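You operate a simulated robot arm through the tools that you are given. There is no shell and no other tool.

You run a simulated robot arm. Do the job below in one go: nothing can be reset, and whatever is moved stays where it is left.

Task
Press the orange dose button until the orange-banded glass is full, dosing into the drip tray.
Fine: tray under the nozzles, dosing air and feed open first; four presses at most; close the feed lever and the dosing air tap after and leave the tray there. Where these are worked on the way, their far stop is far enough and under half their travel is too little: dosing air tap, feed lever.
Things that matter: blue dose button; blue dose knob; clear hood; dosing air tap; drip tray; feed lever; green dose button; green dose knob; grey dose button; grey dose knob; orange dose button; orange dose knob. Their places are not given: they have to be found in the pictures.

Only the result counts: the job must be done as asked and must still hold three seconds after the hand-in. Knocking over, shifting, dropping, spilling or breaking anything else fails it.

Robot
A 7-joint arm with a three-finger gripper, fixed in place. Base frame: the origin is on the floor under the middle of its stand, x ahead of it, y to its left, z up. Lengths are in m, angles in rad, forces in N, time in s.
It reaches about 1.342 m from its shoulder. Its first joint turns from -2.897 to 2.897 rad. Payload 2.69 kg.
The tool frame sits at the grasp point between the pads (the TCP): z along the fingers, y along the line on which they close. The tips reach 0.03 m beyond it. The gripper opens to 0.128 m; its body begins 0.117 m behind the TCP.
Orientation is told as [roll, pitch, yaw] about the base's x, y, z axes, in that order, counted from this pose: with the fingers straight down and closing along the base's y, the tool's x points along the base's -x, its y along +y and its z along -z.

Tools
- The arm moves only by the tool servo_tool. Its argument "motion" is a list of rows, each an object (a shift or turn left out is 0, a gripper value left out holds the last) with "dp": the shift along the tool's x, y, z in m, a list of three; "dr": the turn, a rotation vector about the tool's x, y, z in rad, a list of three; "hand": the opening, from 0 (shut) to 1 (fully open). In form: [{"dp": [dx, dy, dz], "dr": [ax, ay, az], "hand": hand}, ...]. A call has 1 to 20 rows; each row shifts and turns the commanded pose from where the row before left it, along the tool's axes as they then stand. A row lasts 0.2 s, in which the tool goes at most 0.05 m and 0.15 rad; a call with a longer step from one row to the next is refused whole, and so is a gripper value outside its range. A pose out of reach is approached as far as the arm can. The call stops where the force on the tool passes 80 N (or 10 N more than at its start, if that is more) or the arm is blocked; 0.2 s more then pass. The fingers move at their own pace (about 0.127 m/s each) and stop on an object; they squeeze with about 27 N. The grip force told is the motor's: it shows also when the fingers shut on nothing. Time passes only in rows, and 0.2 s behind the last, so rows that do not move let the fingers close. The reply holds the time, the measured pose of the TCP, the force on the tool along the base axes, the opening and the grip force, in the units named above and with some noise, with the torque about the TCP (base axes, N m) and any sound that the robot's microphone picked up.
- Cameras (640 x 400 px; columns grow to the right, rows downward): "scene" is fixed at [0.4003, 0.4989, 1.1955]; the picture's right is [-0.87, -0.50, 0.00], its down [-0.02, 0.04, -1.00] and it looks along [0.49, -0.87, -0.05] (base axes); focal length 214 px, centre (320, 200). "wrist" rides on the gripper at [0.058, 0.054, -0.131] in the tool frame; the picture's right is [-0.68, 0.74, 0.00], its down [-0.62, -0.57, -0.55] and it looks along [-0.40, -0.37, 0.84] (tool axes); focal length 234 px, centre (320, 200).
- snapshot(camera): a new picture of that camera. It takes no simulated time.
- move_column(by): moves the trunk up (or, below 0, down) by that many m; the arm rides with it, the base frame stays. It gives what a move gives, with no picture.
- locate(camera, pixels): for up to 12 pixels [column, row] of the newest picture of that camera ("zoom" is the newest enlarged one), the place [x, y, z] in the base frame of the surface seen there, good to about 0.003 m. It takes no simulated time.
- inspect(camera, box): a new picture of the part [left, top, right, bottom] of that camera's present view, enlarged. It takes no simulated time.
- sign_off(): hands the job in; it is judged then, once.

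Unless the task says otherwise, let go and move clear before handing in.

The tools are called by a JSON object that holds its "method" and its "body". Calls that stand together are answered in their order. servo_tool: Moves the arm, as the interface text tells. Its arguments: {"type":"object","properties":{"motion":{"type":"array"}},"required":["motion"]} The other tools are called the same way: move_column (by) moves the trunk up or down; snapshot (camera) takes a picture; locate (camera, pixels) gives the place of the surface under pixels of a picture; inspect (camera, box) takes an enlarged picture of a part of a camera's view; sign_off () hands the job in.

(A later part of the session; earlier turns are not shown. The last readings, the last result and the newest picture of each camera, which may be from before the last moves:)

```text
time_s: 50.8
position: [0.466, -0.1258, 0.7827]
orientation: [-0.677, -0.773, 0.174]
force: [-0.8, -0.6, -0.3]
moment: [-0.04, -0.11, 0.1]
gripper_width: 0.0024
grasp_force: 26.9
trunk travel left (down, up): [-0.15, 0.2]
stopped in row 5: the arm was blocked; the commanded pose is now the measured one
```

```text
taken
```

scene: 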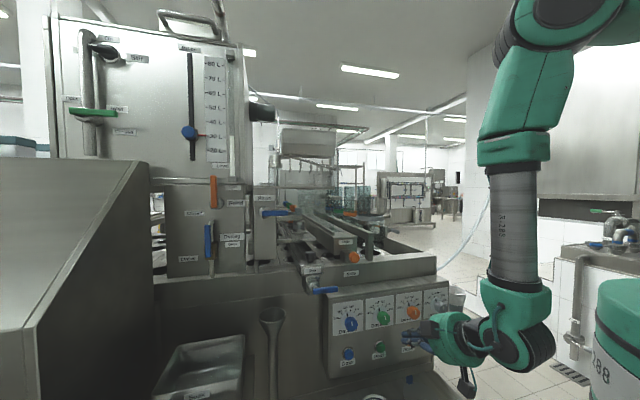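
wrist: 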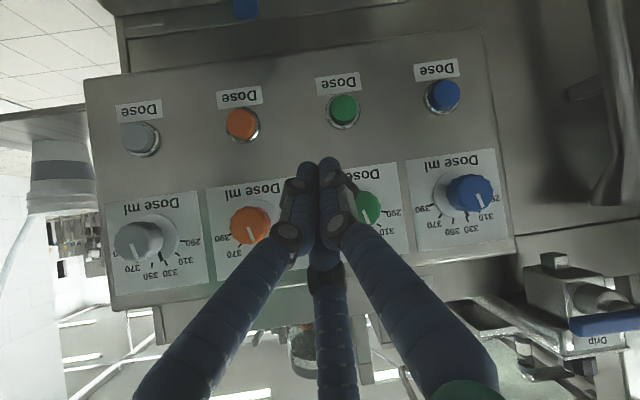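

The arm was blocked in row 5 (folding too close to its base) and ended at (0.466,-0.126,0.783), touching nothing. I'll go back up, then lower the trunk so the button is at a more comfortable relative height.

{"method": "servo_tool", "body": {"motion": [{"dp": [-0.0209, -0.0134, -0.0167], "hand": 0}, {"dp": [-0.0209, -0.0134, -0.0167]}, {"dp": [-0.0209, -0.0134, -0.0167]}, {"dp": [-0.0209, -0.0134, -0.0167]}]}}

{"method": "snapshot", "body": {"camera": "scene"}}

{"method": "snapshot", "body": {"camera": "wrist"}}

```text
time_s: 51.8
position: [0.4665, -0.1253, 0.9015]
orientation: [-0.676, -0.772, 0.175]
force: [-0.7, -0.1, -0.6]
moment: [-0.02, 0.02, -0.01]
gripper_width: 0.0019
grasp_force: 26.6
trunk travel left (down, up): [-0.15, 0.2]
```

```text
taken
```

scene: 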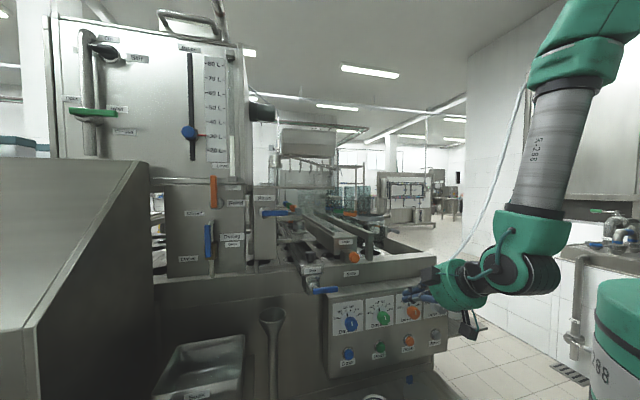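

```text
taken
```

wrist: 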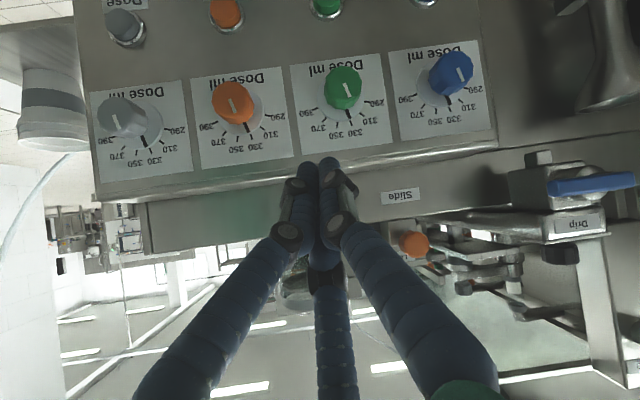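

All four knobs look undisturbed. I raise a little more and lower the trunk by 0.15 m.

{"method": "servo_tool", "body": {"motion": [{"dp": [-0.0279, -0.0179, -0.0223], "hand": 0}, {"dp": [-0.0279, -0.0179, -0.0223]}]}}

{"method": "move_column", "body": {"by": -0.15}}

{"method": "snapshot", "body": {"camera": "scene"}}

{"method": "snapshot", "body": {"camera": "wrist"}}

```text
time_s: 52.4
position: [0.4671, -0.1259, 0.9782]
orientation: [-0.674, -0.772, 0.176]
force: [1.6, -0.4, -1.3]
moment: [-0.04, 0.0, -0.03]
gripper_width: 0.0022
grasp_force: 27.4
trunk travel left (down, up): [-0.15, 0.2]
```

```text
time_s: 54.1
position: [0.466, -0.1256, 0.8294]
orientation: [-0.675, -0.771, 0.174]
force: [0.1, 0.6, -0.5]
moment: [-0.02, -0.02, 0.04]
gripper_width: 0.0022
grasp_force: 27.1
trunk travel left (down, up): [0.0, 0.35]
```

```text
taken
```

scene: 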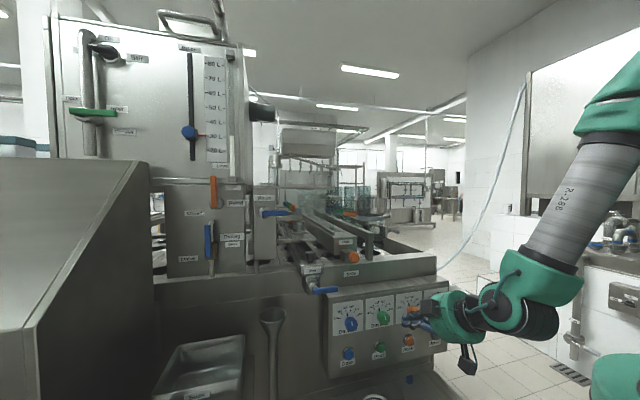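

```text
taken
```

wrist: 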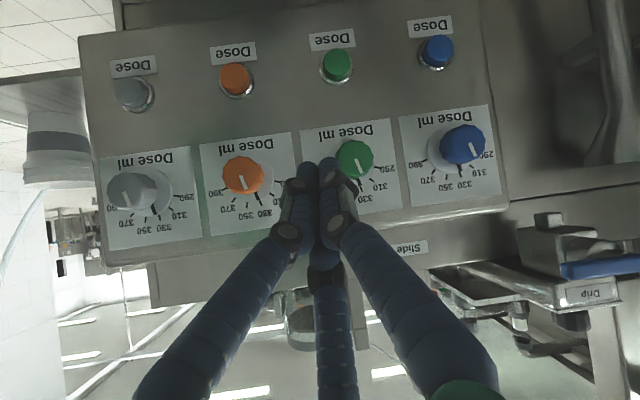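

Trunk lowered; hand at (0.466,-0.126,0.829). Now shifting right to the orange column and down to the button's height.

{"method": "servo_tool", "body": {"motion": [{"dp": [0.0243, -0.024, -0.0111], "hand": 0}, {"dp": [0.0243, -0.024, -0.0111]}, {"dp": [0.0279, 0.0179, 0.0223]}, {"dp": [0.0279, 0.0179, 0.0223]}]}}

{"method": "snapshot", "body": {"camera": "scene"}}

{"method": "snapshot", "body": {"camera": "wrist"}}

```text
time_s: 55.1
position: [0.4045, -0.1616, 0.751]
orientation: [-0.676, -0.772, 0.177]
force: [0.2, 0.3, 0.1]
moment: [-0.02, 0.03, -0.03]
gripper_width: 0.0021
grasp_force: 27.0
trunk travel left (down, up): [0.0, 0.35]
```

```text
taken
```

scene: 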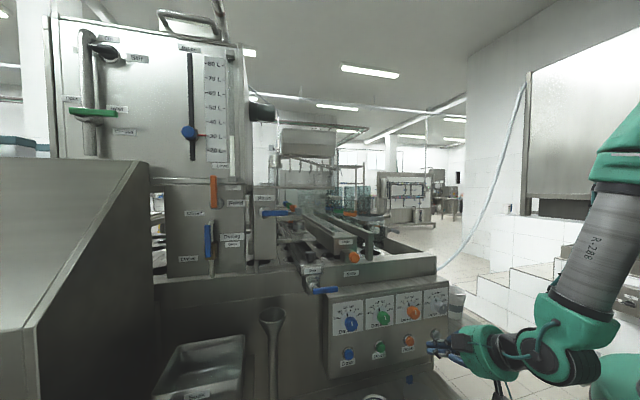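

```text
taken
```

wrist: 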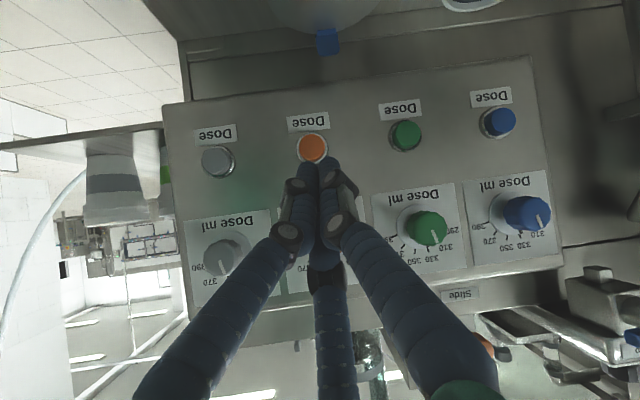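

Aligned with the orange button (wrist 313,148, just ahead of the tips). Moving down 4.5 cm and forward 5 cm.

{"method": "servo_tool", "body": {"motion": [{"dp": [0.0314, 0.0202, 0.0251], "hand": 0}, {"dp": [-0.0103, -0.0096, 0.0206]}, {"dp": [-0.0103, -0.0096, 0.0206]}]}}

{"method": "snapshot", "body": {"camera": "wrist"}}

{"method": "inspect", "body": {"camera": "scene", "box": [350, 270, 510, 400]}}

```text
time_s: 56.0
position: [0.4392, -0.1966, 0.7073]
orientation: [-0.676, -0.772, 0.174]
force: [-0.1, 0.5, 1.0]
moment: [0.02, 0.01, 0.02]
gripper_width: 0.0023
grasp_force: 27.2
trunk travel left (down, up): [0.0, 0.35]
```

```text
taken
```

wrist: 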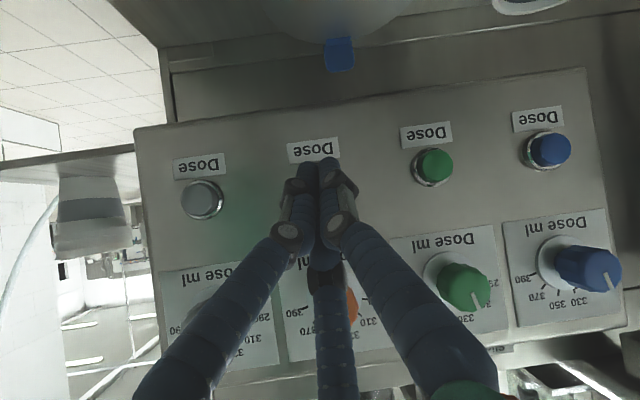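

```text
3.08 times, centred on (430, 335) of scene
```

zoom: 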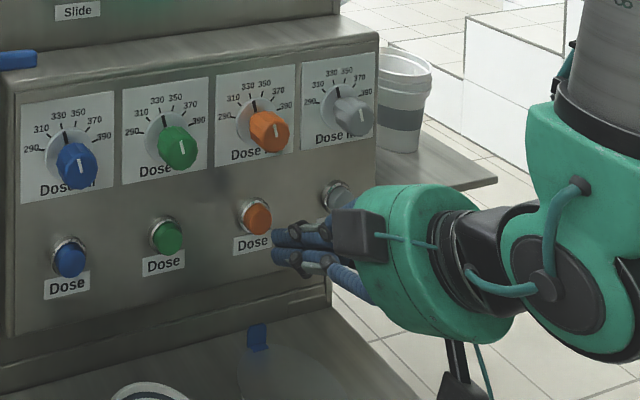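

The aim looks right: the upper fingertip (scene zoom 275,237) will land on the orange button (257,217). Advancing slowly until contact.

{"method": "servo_tool", "body": {"motion": [{"dp": [-0.00207, -0.00192, 0.00413], "hand": 0}, {"dp": [-0.00207, -0.00192, 0.00413]}, {"dp": [-0.00207, -0.00192, 0.00413]}, {"dp": [-0.00207, -0.00192, 0.00413]}]}}

{"method": "inspect", "body": {"camera": "scene", "box": [370, 310, 450, 370]}}

{"method": "snapshot", "body": {"camera": "wrist"}}

```text
time_s: 57.0
position: [0.4535, -0.209, 0.705]
orientation: [-0.676, -0.772, 0.173]
force: [0.4, 0.9, -0.9]
moment: [0.02, -0.03, -0.01]
gripper_width: 0.0021
grasp_force: 27.5
trunk travel left (down, up): [0.0, 0.35]
```

```text
6.67 times, centred on (410, 340) of scene
```

zoom: 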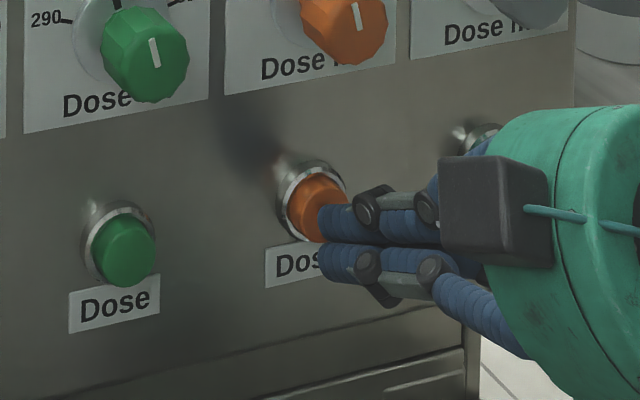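

```text
taken
```

wrist: 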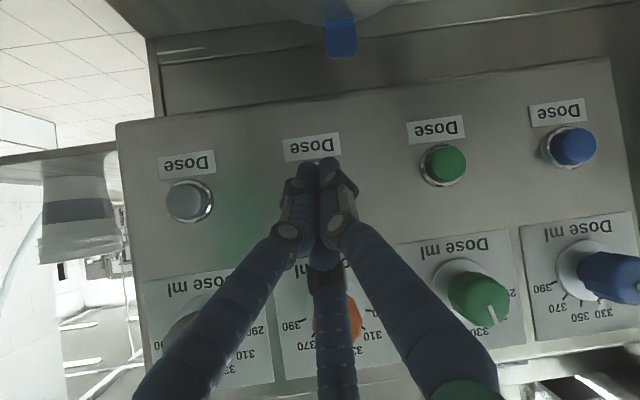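

{"method": "servo_tool", "body": {"motion": [{"dp": [-0.00124, -0.00115, 0.00248], "hand": 0}, {"dp": [-0.00124, -0.00115, 0.00248]}]}}

{"method": "inspect", "body": {"camera": "scene", "box": [370, 310, 450, 370]}}

```text
time_s: 57.5
position: [0.4568, -0.2145, 0.7047]
orientation: [-0.676, -0.771, 0.174]
force: [-3.8, 1.5, 0.4]
moment: [-0.01, 0.01, -0.02]
gripper_width: 0.002
grasp_force: 26.9
trunk travel left (down, up): [0.0, 0.35]
heard: click
```

```text
6.67 times, centred on (410, 340) of scene
```

zoom: 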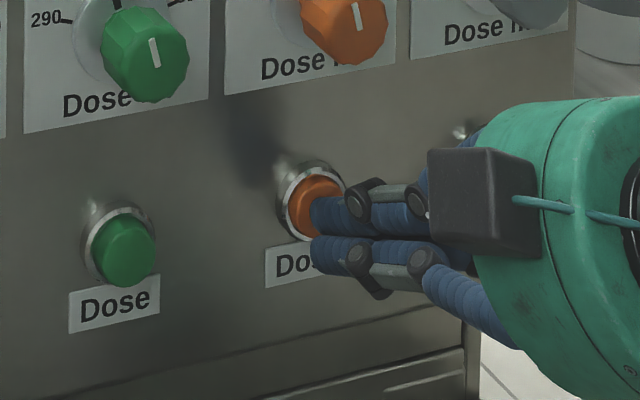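

A click was heard: press 1 registered. I back off to release and wait while looking at the glasses.

{"method": "servo_tool", "body": {"motion": [{"dp": [0.0083, 0.0077, -0.0165], "hand": 0}, {"dp": [0, 0, 0]}, {"dp": [0, 0, 0]}, {"dp": [0, 0, 0]}, {"dp": [0, 0, 0]}]}}

{"method": "snapshot", "body": {"camera": "scene"}}

{"method": "inspect", "body": {"camera": "scene", "box": [320, 180, 410, 250]}}

{"method": "inspect", "body": {"camera": "scene", "box": [260, 180, 350, 250]}}

```text
time_s: 58.8
position: [0.4432, -0.1999, 0.7041]
orientation: [-0.675, -0.77, 0.175]
force: [0.1, -1.1, 0.4]
moment: [0.02, 0.01, -0.02]
gripper_width: 0.0023
grasp_force: 27.7
trunk travel left (down, up): [0.0, 0.35]
```

```text
taken
```

scene: 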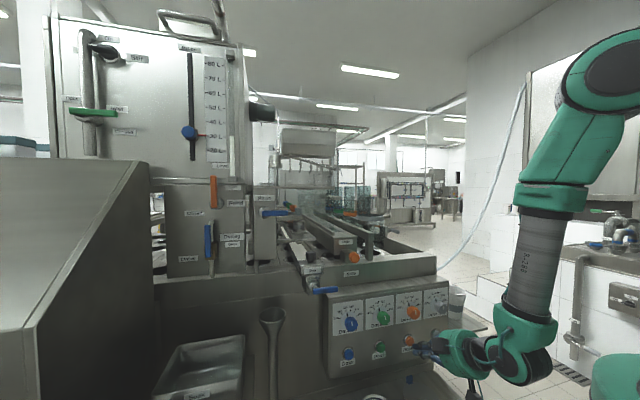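

```text
5.71 times, centred on (365, 215) of scene
```

zoom: 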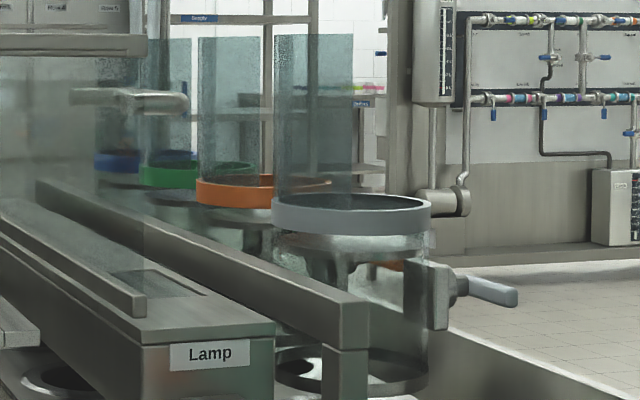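

```text
5.71 times, centred on (305, 215) of scene
```

zoom: 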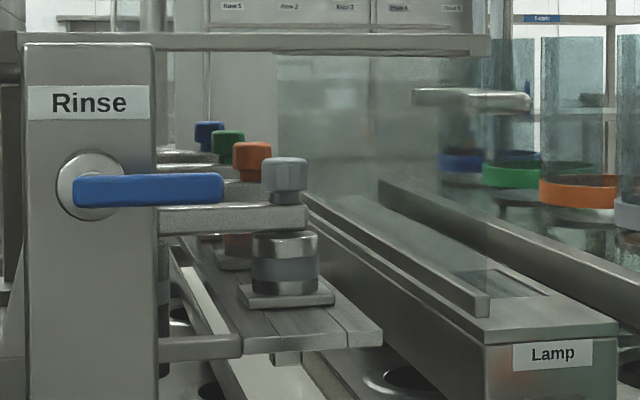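

The right-hand glasses look unchanged, but the trough under the grey head looks brighter (third zoom 215,320). I go up and look at the dosing heads, which also have banded glass tubes.

{"method": "servo_tool", "body": {"motion": [{"dp": [0.0124, 0.0115, -0.0248], "hand": 0}, {"dp": [0.0124, 0.0115, -0.0248]}, {"dp": [-0.0408, -0.0064, -0.0234]}, {"dp": [-0.0408, -0.0064, -0.0234]}, {"dp": [-0.0408, -0.0064, -0.0234]}, {"dp": [-0.0408, -0.0064, -0.0234]}, {"dp": [-0.0408, -0.0064, -0.0234]}, {"dp": [-0.0408, -0.0064, -0.0234]}, {"dp": [-0.0408, -0.0064, -0.0234]}, {"dp": [-0.0408, -0.0064, -0.0234]}, {"dp": [-0.0408, -0.0064, -0.0234]}]}}

{"method": "snapshot", "body": {"camera": "wrist"}}

{"method": "snapshot", "body": {"camera": "scene"}}

```text
time_s: 61.1
position: [0.5064, -0.0485, 1.1055]
orientation: [-0.675, -0.77, 0.175]
force: [-1.1, 1.1, -0.5]
moment: [0.0, -0.01, 0.02]
gripper_width: 0.0023
grasp_force: 26.6
trunk travel left (down, up): [0.0, 0.35]
```

```text
taken
```

wrist: 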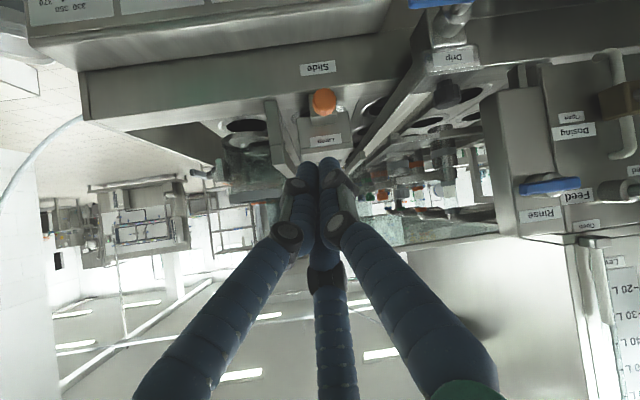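

```text
taken
```

scene: 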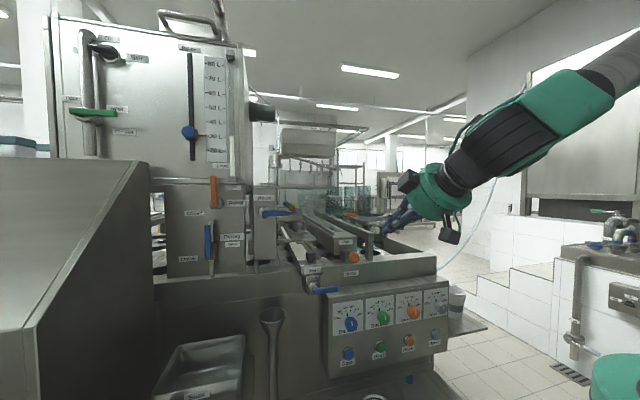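

{"method": "inspect", "body": {"camera": "wrist", "box": [340, 130, 500, 250]}}

{"method": "inspect", "body": {"camera": "wrist", "box": [360, 150, 460, 220]}}

{"method": "inspect", "body": {"camera": "wrist", "box": [200, 110, 300, 210]}}

```text
3.33 times, centred on (420, 190) of wrist
```

zoom: 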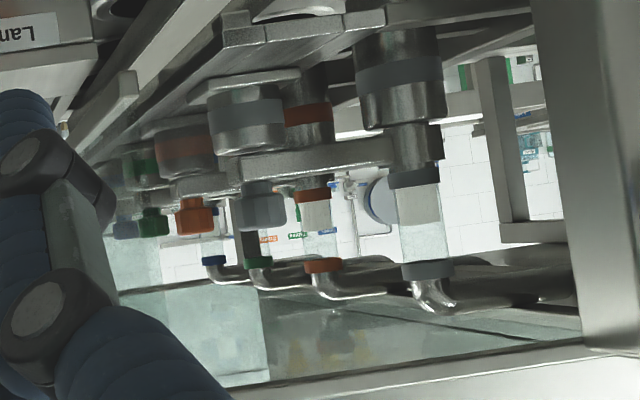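

```text
5.71 times, centred on (410, 185) of wrist
```

zoom: 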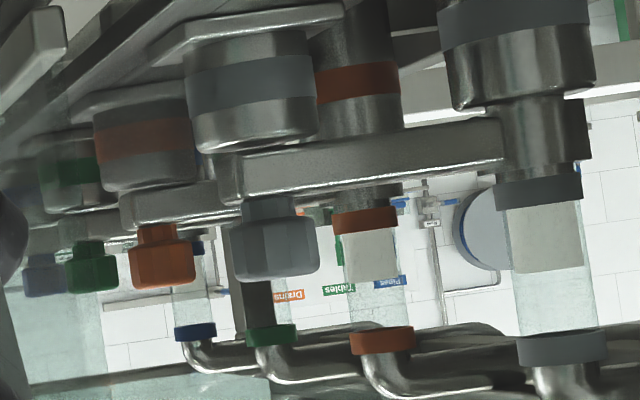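

```text
4.00 times, centred on (250, 160) of wrist
```

zoom: 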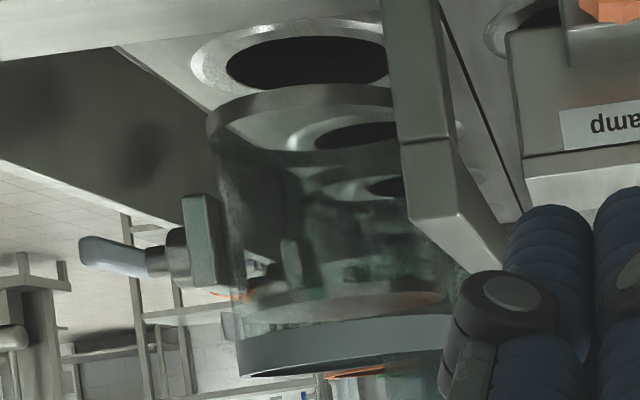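

The dosing heads carry banded glass tubes (zoom 370,255 orange; 545,235 grey), seen upside down: the orange glass is about half full now. I measure its level.

{"method": "inspect", "body": {"camera": "wrist", "box": [384, 180, 432, 210]}}

{"method": "locate", "body": {"camera": "zoom", "pixels": [[245, 125], [245, 150], [245, 200], [245, 240], [245, 260], [250, 300], [250, 380], [250, 330]]}}

```text
13.33 times, centred on (408, 195) of wrist
```

zoom: 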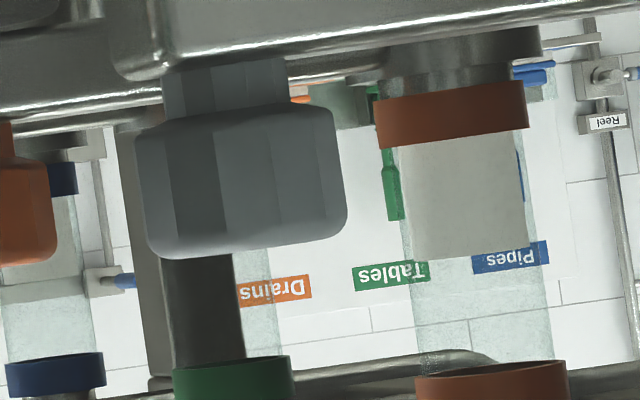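

```text
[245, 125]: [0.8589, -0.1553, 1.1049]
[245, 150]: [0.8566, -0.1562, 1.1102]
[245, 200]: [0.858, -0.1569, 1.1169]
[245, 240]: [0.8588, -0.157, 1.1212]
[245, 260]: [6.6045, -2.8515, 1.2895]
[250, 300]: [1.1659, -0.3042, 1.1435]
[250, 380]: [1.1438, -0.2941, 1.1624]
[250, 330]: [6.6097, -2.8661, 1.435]
```

Orange glass is about 52 % full (zoom: liquid 140→257 of 140→365). I return to the button for press 2.

{"method": "servo_tool", "body": {"motion": [{"dp": [0.0408, 0.0064, 0.0234], "hand": 0}, {"dp": [0.0408, 0.0064, 0.0234]}, {"dp": [0.0408, 0.0064, 0.0234]}, {"dp": [0.0408, 0.0064, 0.0234]}, {"dp": [0.0408, 0.0064, 0.0234]}, {"dp": [0.0408, 0.0064, 0.0234]}, {"dp": [0.0408, 0.0064, 0.0234]}, {"dp": [0.0408, 0.0064, 0.0234]}, {"dp": [0.0408, 0.0064, 0.0234]}, {"dp": [-0.0124, -0.0115, 0.0248]}, {"dp": [-0.0124, -0.0115, 0.0248]}]}}

{"method": "inspect", "body": {"camera": "scene", "box": [370, 310, 450, 370]}}

```text
time_s: 63.5
position: [0.4403, -0.2, 0.7039]
orientation: [-0.676, -0.771, 0.176]
force: [-0.5, 0.5, -0.4]
moment: [0.01, 0.0, 0.01]
gripper_width: 0.0022
grasp_force: 26.9
trunk travel left (down, up): [0.0, 0.35]
```

```text
6.67 times, centred on (410, 340) of scene
```

zoom: 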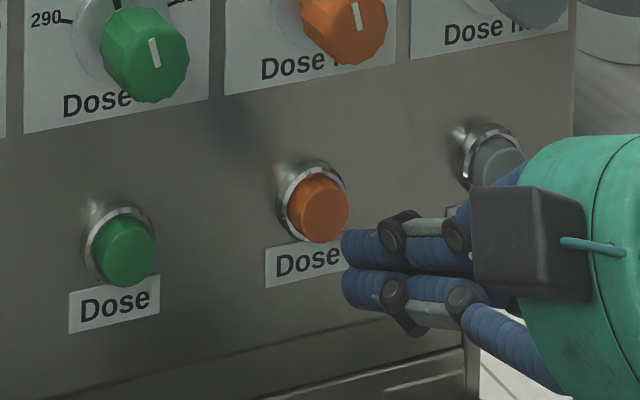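

Back at the starting spot before the button; pressing again slowly.

{"method": "servo_tool", "body": {"motion": [{"dp": [-0.00207, -0.00192, 0.00413], "hand": 0}, {"dp": [-0.00207, -0.00192, 0.00413]}, {"dp": [-0.00207, -0.00192, 0.00413]}, {"dp": [-0.00124, -0.00115, 0.00248]}, {"dp": [-0.00124, -0.00115, 0.00248]}]}}

```text
time_s: 64.8
position: [0.4576, -0.2143, 0.7036]
orientation: [-0.674, -0.771, 0.174]
force: [-4.5, 2.3, 0.6]
moment: [0.02, -0.02, -0.03]
gripper_width: 0.002
grasp_force: 26.8
trunk travel left (down, up): [0.0, 0.35]
heard: click
```

A second click was heard. Releasing, and going up to look at the glass.

{"method": "servo_tool", "body": {"motion": [{"dp": [0.0083, 0.0077, -0.0165], "hand": 0}, {"dp": [0.0124, 0.0115, -0.0248]}, {"dp": [0.0124, 0.0115, -0.0248]}, {"dp": [-0.0408, -0.0064, -0.0234]}, {"dp": [-0.0408, -0.0064, -0.0234]}, {"dp": [-0.0408, -0.0064, -0.0234]}, {"dp": [-0.0408, -0.0064, -0.0234]}, {"dp": [-0.0408, -0.0064, -0.0234]}, {"dp": [-0.0408, -0.0064, -0.0234]}, {"dp": [-0.0408, -0.0064, -0.0234]}, {"dp": [-0.0408, -0.0064, -0.0234]}, {"dp": [-0.0408, -0.0064, -0.0234]}]}}

{"method": "inspect", "body": {"camera": "wrist", "box": [360, 150, 460, 220]}}

{"method": "inspect", "body": {"camera": "wrist", "box": [384, 180, 432, 210]}}

```text
time_s: 67.3
position: [0.5081, -0.0482, 1.1014]
orientation: [-0.676, -0.769, 0.176]
force: [-0.2, -0.1, 0.0]
moment: [0.01, 0.01, 0.0]
gripper_width: 0.002
grasp_force: 27.2
trunk travel left (down, up): [0.0, 0.35]
```

```text
5.71 times, centred on (410, 185) of wrist
```

zoom: 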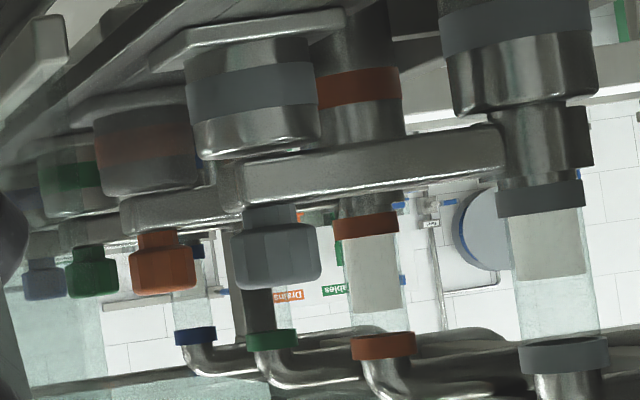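

```text
13.33 times, centred on (408, 195) of wrist
```

zoom: 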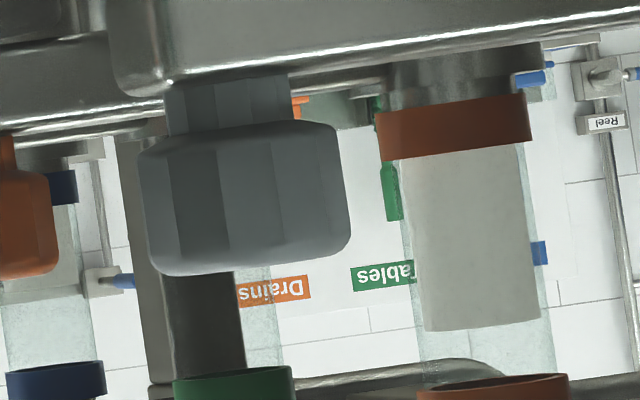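

The orange glass rose to about 79 % (liquid 155→328 of 155→375). One more press should fill it; returning to the button.

{"method": "servo_tool", "body": {"motion": [{"dp": [0.0408, 0.0064, 0.0234], "hand": 0}, {"dp": [0.0408, 0.0064, 0.0234]}, {"dp": [0.0408, 0.0064, 0.0234]}, {"dp": [0.0408, 0.0064, 0.0234]}, {"dp": [0.0408, 0.0064, 0.0234]}, {"dp": [0.0408, 0.0064, 0.0234]}, {"dp": [0.0408, 0.0064, 0.0234]}, {"dp": [0.0408, 0.0064, 0.0234]}, {"dp": [0.0408, 0.0064, 0.0234]}, {"dp": [-0.0124, -0.0115, 0.0248]}, {"dp": [-0.0124, -0.0115, 0.0248]}]}}

{"method": "inspect", "body": {"camera": "scene", "box": [370, 310, 450, 370]}}

```text
time_s: 69.8
position: [0.4428, -0.2013, 0.7041]
orientation: [-0.675, -0.772, 0.176]
force: [-0.6, 1.3, 0.2]
moment: [-0.03, -0.04, 0.03]
gripper_width: 0.0024
grasp_force: 27.3
trunk travel left (down, up): [0.0, 0.35]
```

```text
6.67 times, centred on (410, 340) of scene
```

zoom: 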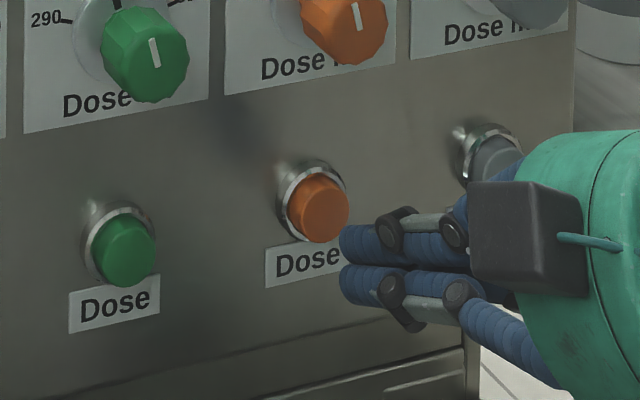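

In position before the orange button again; third press.

{"method": "servo_tool", "body": {"motion": [{"dp": [-0.00207, -0.00192, 0.00413], "hand": 0}, {"dp": [-0.00207, -0.00192, 0.00413]}, {"dp": [-0.00207, -0.00192, 0.00413]}, {"dp": [-0.00124, -0.00115, 0.00248]}, {"dp": [-0.00083, -0.00077, 0.00165]}]}}

```text
time_s: 71.0
position: [0.4574, -0.2142, 0.7041]
orientation: [-0.676, -0.771, 0.175]
force: [-4.1, 2.9, -2.0]
moment: [0.02, 0.05, -0.02]
gripper_width: 0.0022
grasp_force: 26.8
trunk travel left (down, up): [0.0, 0.35]
heard: click
```

Third click heard. Releasing and going up to check the level.

{"method": "servo_tool", "body": {"motion": [{"dp": [0.0083, 0.0077, -0.0165], "hand": 0}, {"dp": [0.0124, 0.0115, -0.0248]}, {"dp": [0.0124, 0.0115, -0.0248]}, {"dp": [-0.0408, -0.0064, -0.0234]}, {"dp": [-0.0408, -0.0064, -0.0234]}, {"dp": [-0.0408, -0.0064, -0.0234]}, {"dp": [-0.0408, -0.0064, -0.0234]}, {"dp": [-0.0408, -0.0064, -0.0234]}, {"dp": [-0.0408, -0.0064, -0.0234]}, {"dp": [-0.0408, -0.0064, -0.0234]}, {"dp": [-0.0408, -0.0064, -0.0234]}, {"dp": [-0.0408, -0.0064, -0.0234]}]}}

{"method": "inspect", "body": {"camera": "wrist", "box": [360, 150, 460, 220]}}

{"method": "inspect", "body": {"camera": "wrist", "box": [384, 180, 432, 210]}}

{"method": "snapshot", "body": {"camera": "scene"}}

```text
time_s: 73.5
position: [0.5101, -0.0499, 1.1041]
orientation: [-0.676, -0.772, 0.177]
force: [0.1, 0.9, 0.1]
moment: [-0.01, 0.0, 0.01]
gripper_width: 0.0023
grasp_force: 26.3
trunk travel left (down, up): [0.0, 0.35]
```

```text
5.71 times, centred on (410, 185) of wrist
```

zoom: 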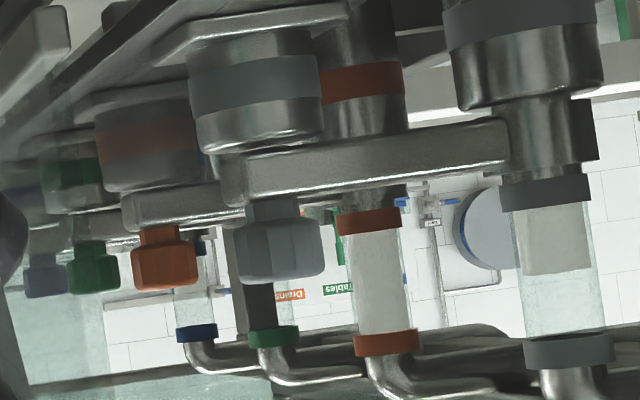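

```text
13.33 times, centred on (408, 195) of wrist
```

zoom: 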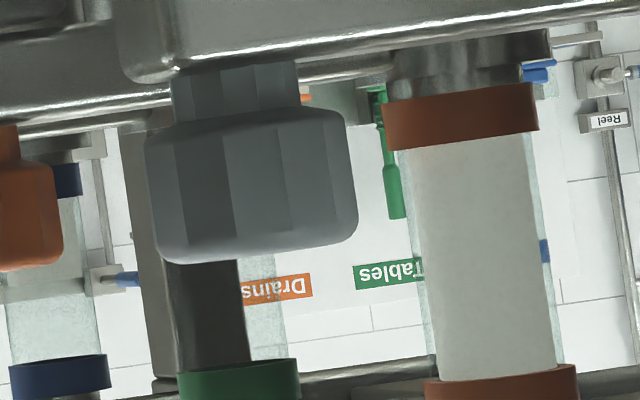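

```text
taken
```

scene: 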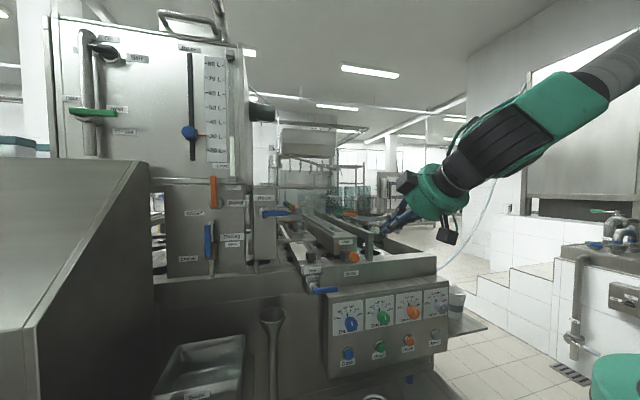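

The orange-banded glass is now full up to its far band (zoom 148→380), after three presses. Now I raise the trunk back, restore the earlier hand tilt and travel to the feed lever to close it.

{"method": "move_column", "body": {"by": 0.15}}

{"method": "servo_tool", "body": {"motion": [{"dr": [-0.0066, 0.0772, -0.0554], "hand": 0}, {"dr": [-0.0066, 0.0772, -0.0554]}]}}

{"method": "snapshot", "body": {"camera": "scene"}}

```text
time_s: 75.3
position: [0.5104, -0.0504, 1.2532]
orientation: [-0.675, -0.77, 0.174]
force: [0.7, 0.1, 0.0]
moment: [-0.01, 0.01, 0.0]
gripper_width: 0.0021
grasp_force: 27.0
trunk travel left (down, up): [-0.15, 0.2]
```

```text
time_s: 75.9
position: [0.5106, -0.0506, 1.2546]
orientation: [-0.657, -0.583, 0.166]
force: [-0.5, -0.2, 0.1]
moment: [0.03, -0.06, 0.01]
gripper_width: 0.002
grasp_force: 27.5
trunk travel left (down, up): [-0.15, 0.2]
```

```text
taken
```

scene: 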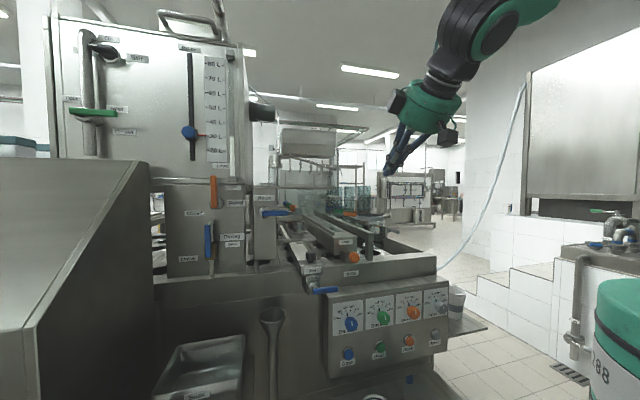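

Hand tilt restored. Travelling left to a spot in front of and to the right of the upright feed lever.

{"method": "servo_tool", "body": {"motion": [{"dp": [-0.032, 0.026, -0.0019], "hand": 0}, {"dp": [-0.032, 0.026, -0.0019]}, {"dp": [-0.032, 0.026, -0.0019]}, {"dp": [-0.032, 0.026, -0.0019]}, {"dp": [-0.032, 0.026, -0.0019]}, {"dp": [-0.032, 0.026, -0.0019]}, {"dp": [-0.032, 0.026, -0.0019]}, {"dp": [-0.032, 0.026, -0.0019]}, {"dp": [-0.032, 0.026, -0.0019]}]}}

{"method": "snapshot", "body": {"camera": "wrist"}}

{"method": "inspect", "body": {"camera": "scene", "box": [130, 100, 290, 260]}}

```text
time_s: 77.9
position: [0.7872, 0.1938, 1.3034]
orientation: [-0.656, -0.581, 0.164]
force: [-0.7, -0.3, -0.2]
moment: [0.01, 0.01, 0.02]
gripper_width: 0.002
grasp_force: 27.3
trunk travel left (down, up): [-0.15, 0.2]
```

```text
taken
```

wrist: 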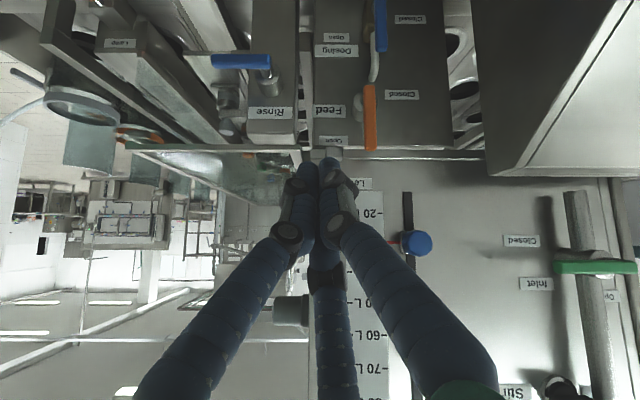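

```text
2.50 times, centred on (210, 180) of scene
```

zoom: 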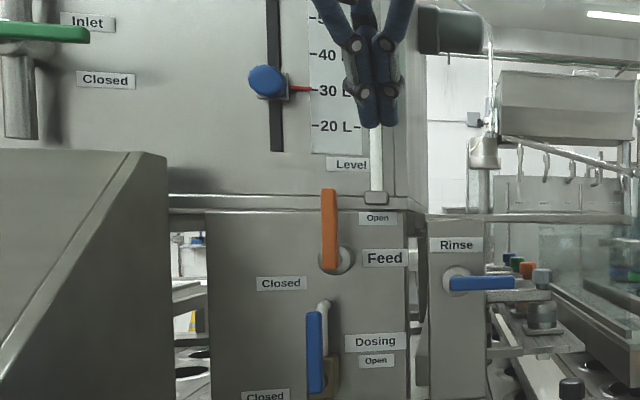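

Clear view of the upright feed lever (wrist 370,115) and level-tube foot (326,153). I measure both.

{"method": "locate", "body": {"camera": "wrist", "pixels": [[369, 90], [370, 110], [370, 130], [371, 148], [326, 153], [340, 153], [318, 153], [373, 75], [381, 20], [380, 45], [415, 242], [363, 110]]}}

{"method": "locate", "body": {"camera": "zoom", "pixels": [[329, 200], [329, 230], [330, 260], [376, 198], [376, 185], [350, 260], [316, 330], [316, 380], [313, 315], [265, 82], [300, 205], [376, 140]]}}

```text
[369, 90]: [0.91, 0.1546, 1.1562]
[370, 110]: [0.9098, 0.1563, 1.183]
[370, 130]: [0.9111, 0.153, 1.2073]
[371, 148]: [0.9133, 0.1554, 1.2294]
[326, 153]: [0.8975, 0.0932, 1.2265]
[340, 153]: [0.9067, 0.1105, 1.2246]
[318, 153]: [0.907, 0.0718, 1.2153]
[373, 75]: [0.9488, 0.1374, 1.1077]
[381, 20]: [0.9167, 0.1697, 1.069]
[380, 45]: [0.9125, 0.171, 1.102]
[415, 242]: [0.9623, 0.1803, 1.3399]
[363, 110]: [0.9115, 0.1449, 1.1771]
```

```text
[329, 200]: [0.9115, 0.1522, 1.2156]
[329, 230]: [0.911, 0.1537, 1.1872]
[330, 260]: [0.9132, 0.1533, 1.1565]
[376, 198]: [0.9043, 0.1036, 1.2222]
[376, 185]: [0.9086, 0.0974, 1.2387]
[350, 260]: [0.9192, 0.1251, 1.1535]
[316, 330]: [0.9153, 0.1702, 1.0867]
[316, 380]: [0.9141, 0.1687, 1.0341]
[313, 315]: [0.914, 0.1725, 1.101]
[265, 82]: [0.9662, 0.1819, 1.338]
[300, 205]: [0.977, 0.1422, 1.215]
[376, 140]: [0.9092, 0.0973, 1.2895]
```

The upright lever is at s≈−0.751 with the level-tube foot close on its right, so I roll the hand −45° to present a slim side, then slide in on the right side of the lever.

{"method": "servo_tool", "body": {"motion": [{"dr": [0, 0, -0.131], "hand": 0}, {"dr": [0, 0, -0.131]}, {"dr": [0, 0, -0.131]}, {"dr": [0, 0, -0.131]}, {"dr": [0, 0, -0.131]}, {"dr": [0, 0, -0.131]}, {"dp": [-0.0026, 0.0104, 0.0091]}, {"dp": [0, 0, 0.033]}, {"dp": [0, 0, 0.033]}]}}

{"method": "snapshot", "body": {"camera": "wrist"}}

{"method": "inspect", "body": {"camera": "scene", "box": [130, 100, 290, 260]}}

```text
time_s: 79.9
position: [0.8239, 0.1597, 1.2484]
orientation: [-0.848, -0.027, 0.761]
force: [0.9, -0.3, -0.2]
moment: [0.01, -0.02, 0.03]
gripper_width: 0.0022
grasp_force: 27.3
trunk travel left (down, up): [-0.15, 0.2]
```

```text
taken
```

wrist: 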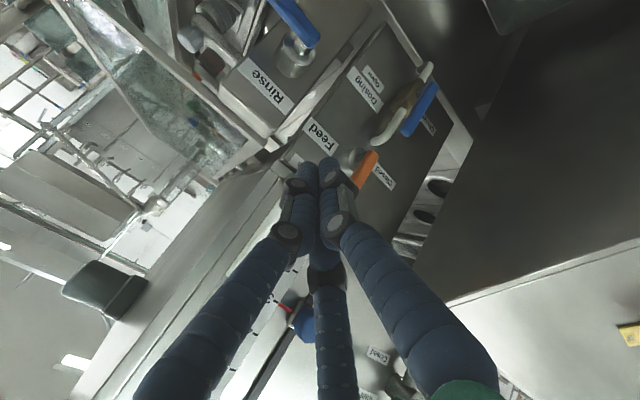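

```text
2.50 times, centred on (210, 180) of scene
```

zoom: 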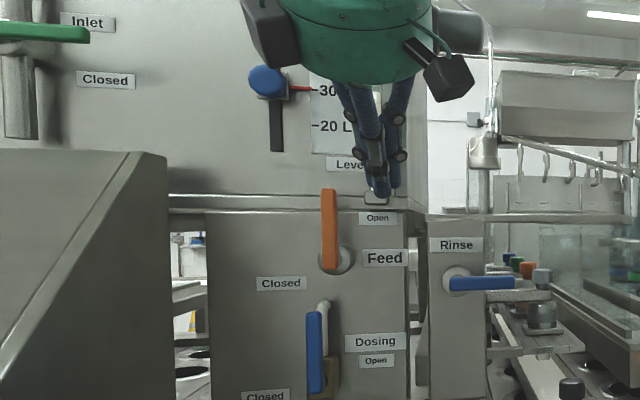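

Tips approach right of the lever (scene zoom 380,195). Two more steps in.

{"method": "servo_tool", "body": {"motion": [{"dp": [0, 0, 0.033], "hand": 0}, {"dp": [0, 0, 0.033]}]}}

{"method": "snapshot", "body": {"camera": "wrist"}}

{"method": "inspect", "body": {"camera": "scene", "box": [170, 140, 270, 240]}}

```text
time_s: 80.5
position: [0.8587, 0.125, 1.2013]
orientation: [-0.848, -0.029, 0.761]
force: [-0.1, 0.0, 0.0]
moment: [0.0, -0.03, 0.01]
gripper_width: 0.0022
grasp_force: 27.1
trunk travel left (down, up): [-0.15, 0.2]
```

```text
taken
```

wrist: 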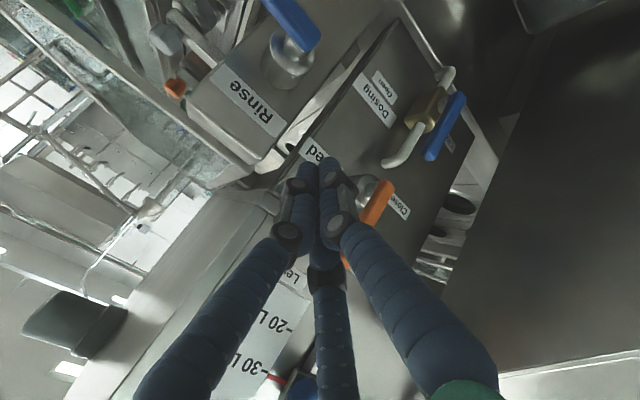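

```text
4.00 times, centred on (220, 190) of scene
```

zoom: 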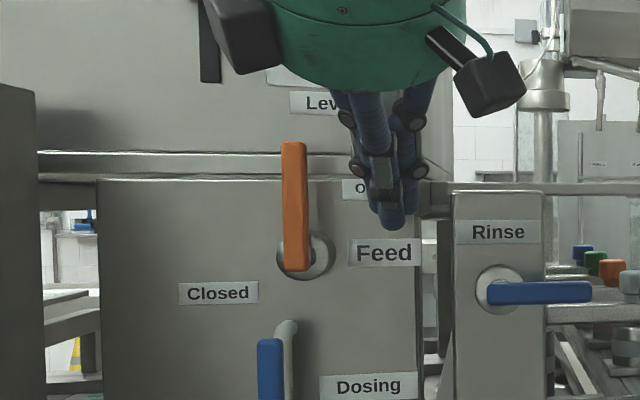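

Fingers are right of the lever with clearance all round (scene zoom 385,200). Pushing left now, small steps.

{"method": "servo_tool", "body": {"motion": [{"dp": [-0.009, -0.0007, -0.0011], "hand": 0}, {"dp": [-0.009, -0.0007, -0.0011]}, {"dp": [-0.0076, -0.002, -0.002]}, {"dp": [-0.0076, -0.002, -0.002]}]}}

{"method": "inspect", "body": {"camera": "scene", "box": [170, 140, 270, 240]}}

{"method": "snapshot", "body": {"camera": "wrist"}}

```text
time_s: 81.5
position: [0.8806, 0.1471, 1.2119]
orientation: [-0.845, -0.028, 0.761]
force: [-0.3, 0.0, -0.2]
moment: [0.0, 0.01, 0.02]
gripper_width: 0.0024
grasp_force: 27.3
trunk travel left (down, up): [-0.15, 0.2]
```

```text
4.00 times, centred on (220, 190) of scene
```

zoom: 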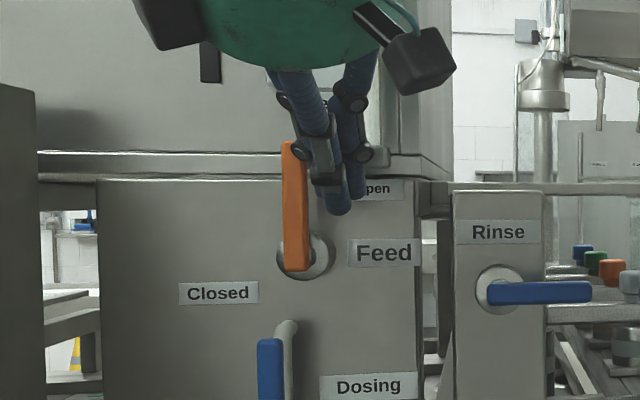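

```text
taken
```

wrist: 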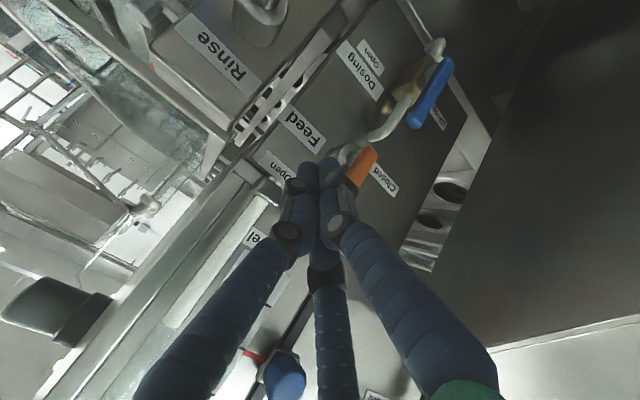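

{"method": "servo_tool", "body": {"motion": [{"dp": [-0.008, -0.0004, -0.0007], "hand": 0}, {"dp": [-0.008, -0.0004, -0.0007]}, {"dp": [-0.0075, 0.0008, 0.0004]}, {"dp": [-0.0075, 0.0011, 0.0006]}]}}

{"method": "inspect", "body": {"camera": "scene", "box": [170, 140, 270, 240]}}

{"method": "snapshot", "body": {"camera": "wrist"}}

```text
time_s: 82.5
position: [0.9035, 0.17, 1.2119]
orientation: [-0.848, -0.029, 0.761]
force: [-0.2, 0.0, -0.2]
moment: [-0.04, 0.02, 0.0]
gripper_width: 0.0022
grasp_force: 26.6
trunk travel left (down, up): [-0.15, 0.2]
```

```text
4.00 times, centred on (220, 190) of scene
```

zoom: 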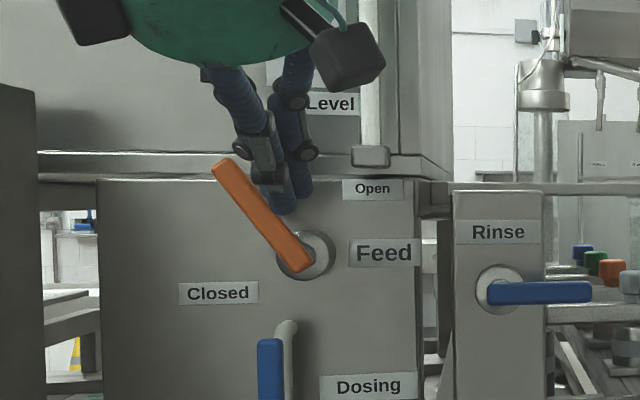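

```text
taken
```

wrist: 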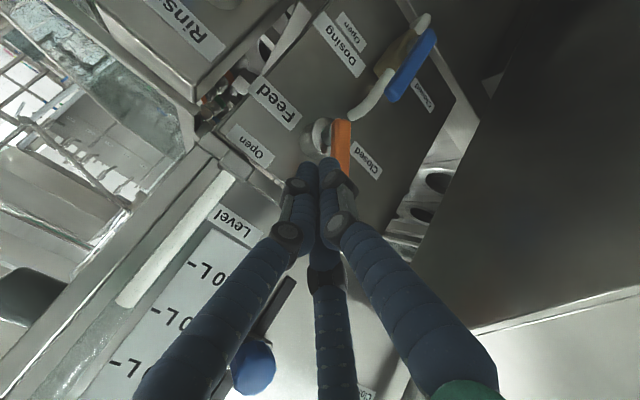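

The lever is about halfway back. Continuing left and downwards.

{"method": "servo_tool", "body": {"motion": [{"dp": [-0.0079, 0.0033, 0.0026], "hand": 0}, {"dp": [-0.0079, 0.0033, 0.0026]}, {"dp": [-0.0058, 0.0063, 0.0053]}, {"dp": [-0.0038, 0.0063, 0.0053]}]}}

{"method": "inspect", "body": {"camera": "scene", "box": [170, 140, 270, 240]}}

{"method": "snapshot", "body": {"camera": "wrist"}}

```text
time_s: 83.5
position: [0.9198, 0.1894, 1.1884]
orientation: [-0.846, -0.028, 0.762]
force: [1.3, 0.2, 1.0]
moment: [-0.05, -0.08, 0.01]
gripper_width: 0.0024
grasp_force: 27.3
trunk travel left (down, up): [-0.15, 0.2]
```

```text
4.00 times, centred on (220, 190) of scene
```

zoom: 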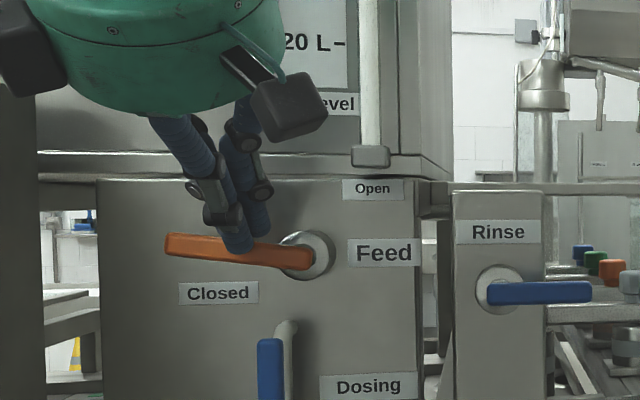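

```text
taken
```

wrist: 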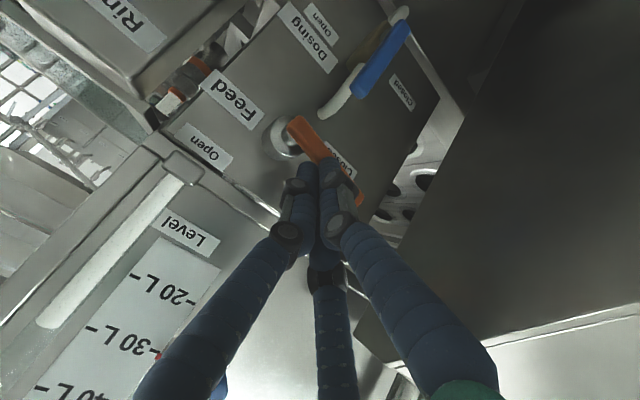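

Nearly horizontal. Pushing down a bit more until it meets the stop.

{"method": "servo_tool", "body": {"motion": [{"dp": [0, 0.0037, 0.0033], "hand": 0}, {"dp": [0, 0.0037, 0.0033]}, {"dp": [0, 0.0037, 0.0033]}]}}

{"method": "inspect", "body": {"camera": "scene", "box": [170, 140, 270, 240]}}

```text
time_s: 84.3
position: [0.9211, 0.1921, 1.1799]
orientation: [-0.852, -0.034, 0.762]
force: [-12.4, 11.8, 32.9]
moment: [-0.42, -0.11, -0.11]
gripper_width: 0.0025
grasp_force: 26.8
trunk travel left (down, up): [-0.15, 0.2]
```

```text
4.00 times, centred on (220, 190) of scene
```

zoom: 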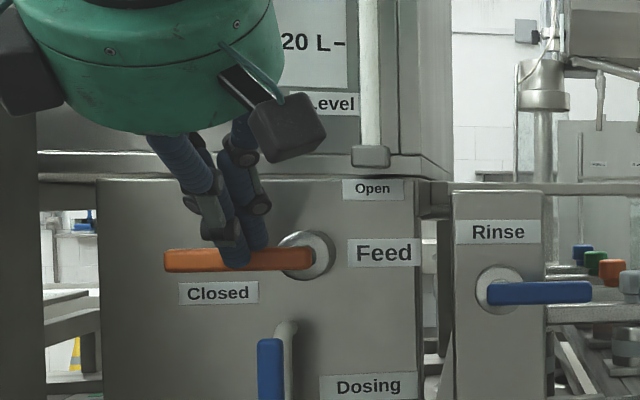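

The feed lever is back horizontal at "Closed", against its stop (33 N). I lift off, retreat, yaw the hand and go to the right side of the dosing lever.

{"method": "servo_tool", "body": {"motion": [{"dp": [-0.0007, -0.0188, -0.0165], "hand": 0}, {"dp": [0, 0, -0.045]}, {"dp": [0, 0, -0.045]}, {"dp": [0, 0, -0.045]}, {"dr": [-0.0034, -0.0875, -0.0771]}, {"dr": [-0.0034, -0.0875, -0.0771]}, {"dr": [-0.0034, -0.0875, -0.0771]}, {"dp": [0.0383, 0.0075, -0.0102]}, {"dp": [0.0383, 0.0075, -0.0102]}, {"dp": [0.0383, 0.0075, -0.0102]}]}}

{"method": "snapshot", "body": {"camera": "wrist"}}

{"method": "snapshot", "body": {"camera": "scene"}}

```text
time_s: 86.5
position: [0.7668, 0.1754, 1.2878]
orientation: [-0.849, -0.028, 1.112]
force: [0.1, -0.5, -0.1]
moment: [-0.02, 0.03, 0.02]
gripper_width: 0.0021
grasp_force: 26.6
trunk travel left (down, up): [-0.15, 0.2]
```

```text
taken
```

wrist: 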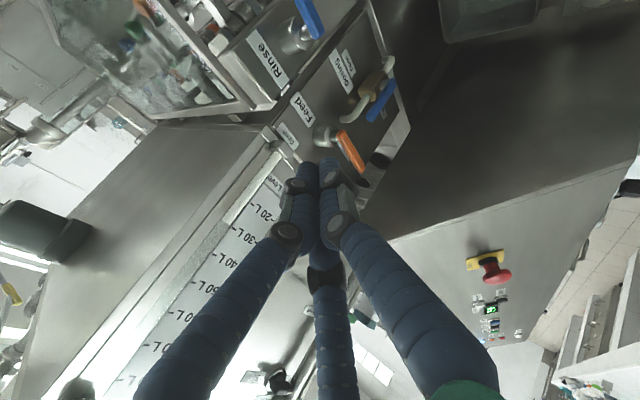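

```text
taken
```

scene: 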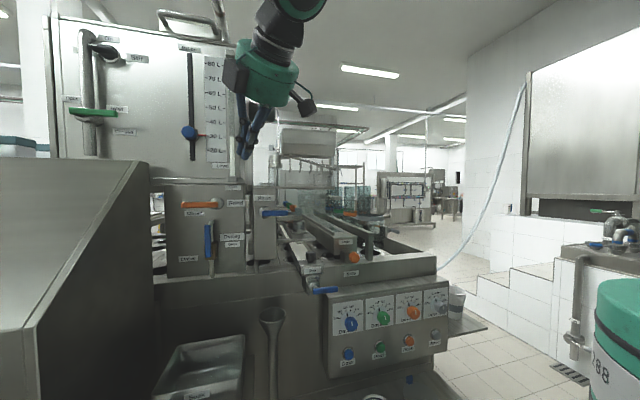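

Feed handle stays horizontal at (197,205). Now down to the dosing lever's height and in on its right side.

{"method": "servo_tool", "body": {"motion": [{"dp": [0.0011, 0.0292, 0.0258], "hand": 0}, {"dp": [0.0011, 0.0292, 0.0258]}, {"dp": [0.0011, 0.0292, 0.0258]}, {"dp": [0, 0, 0.035]}, {"dp": [0, 0, 0.035]}]}}

{"method": "snapshot", "body": {"camera": "wrist"}}

{"method": "inspect", "body": {"camera": "scene", "box": [160, 160, 290, 290]}}

```text
time_s: 87.7
position: [0.8111, 0.1512, 1.1243]
orientation: [-0.847, -0.028, 1.109]
force: [0.2, 0.2, 0.0]
moment: [-0.02, 0.0, -0.02]
gripper_width: 0.0023
grasp_force: 27.1
trunk travel left (down, up): [-0.15, 0.2]
```

```text
taken
```

wrist: 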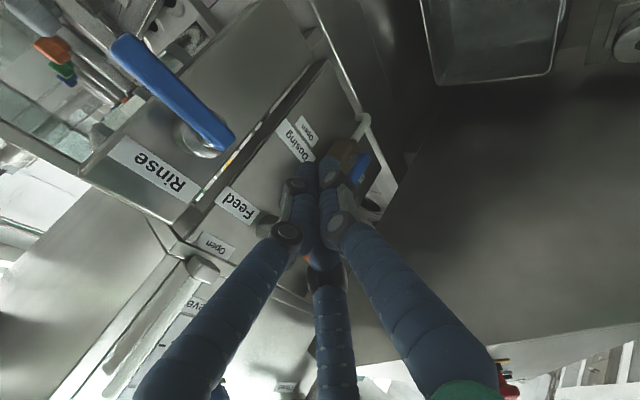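

```text
3.08 times, centred on (225, 225) of scene
```

zoom: 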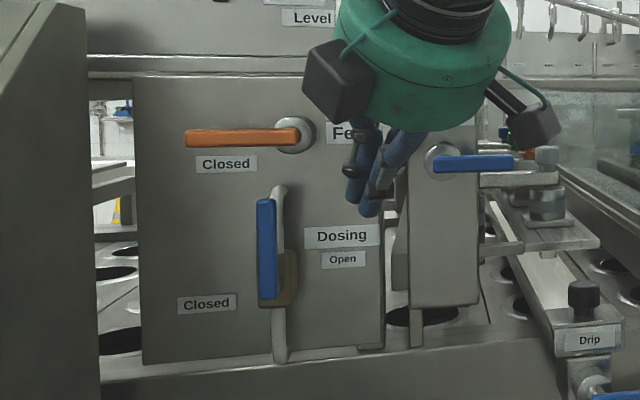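

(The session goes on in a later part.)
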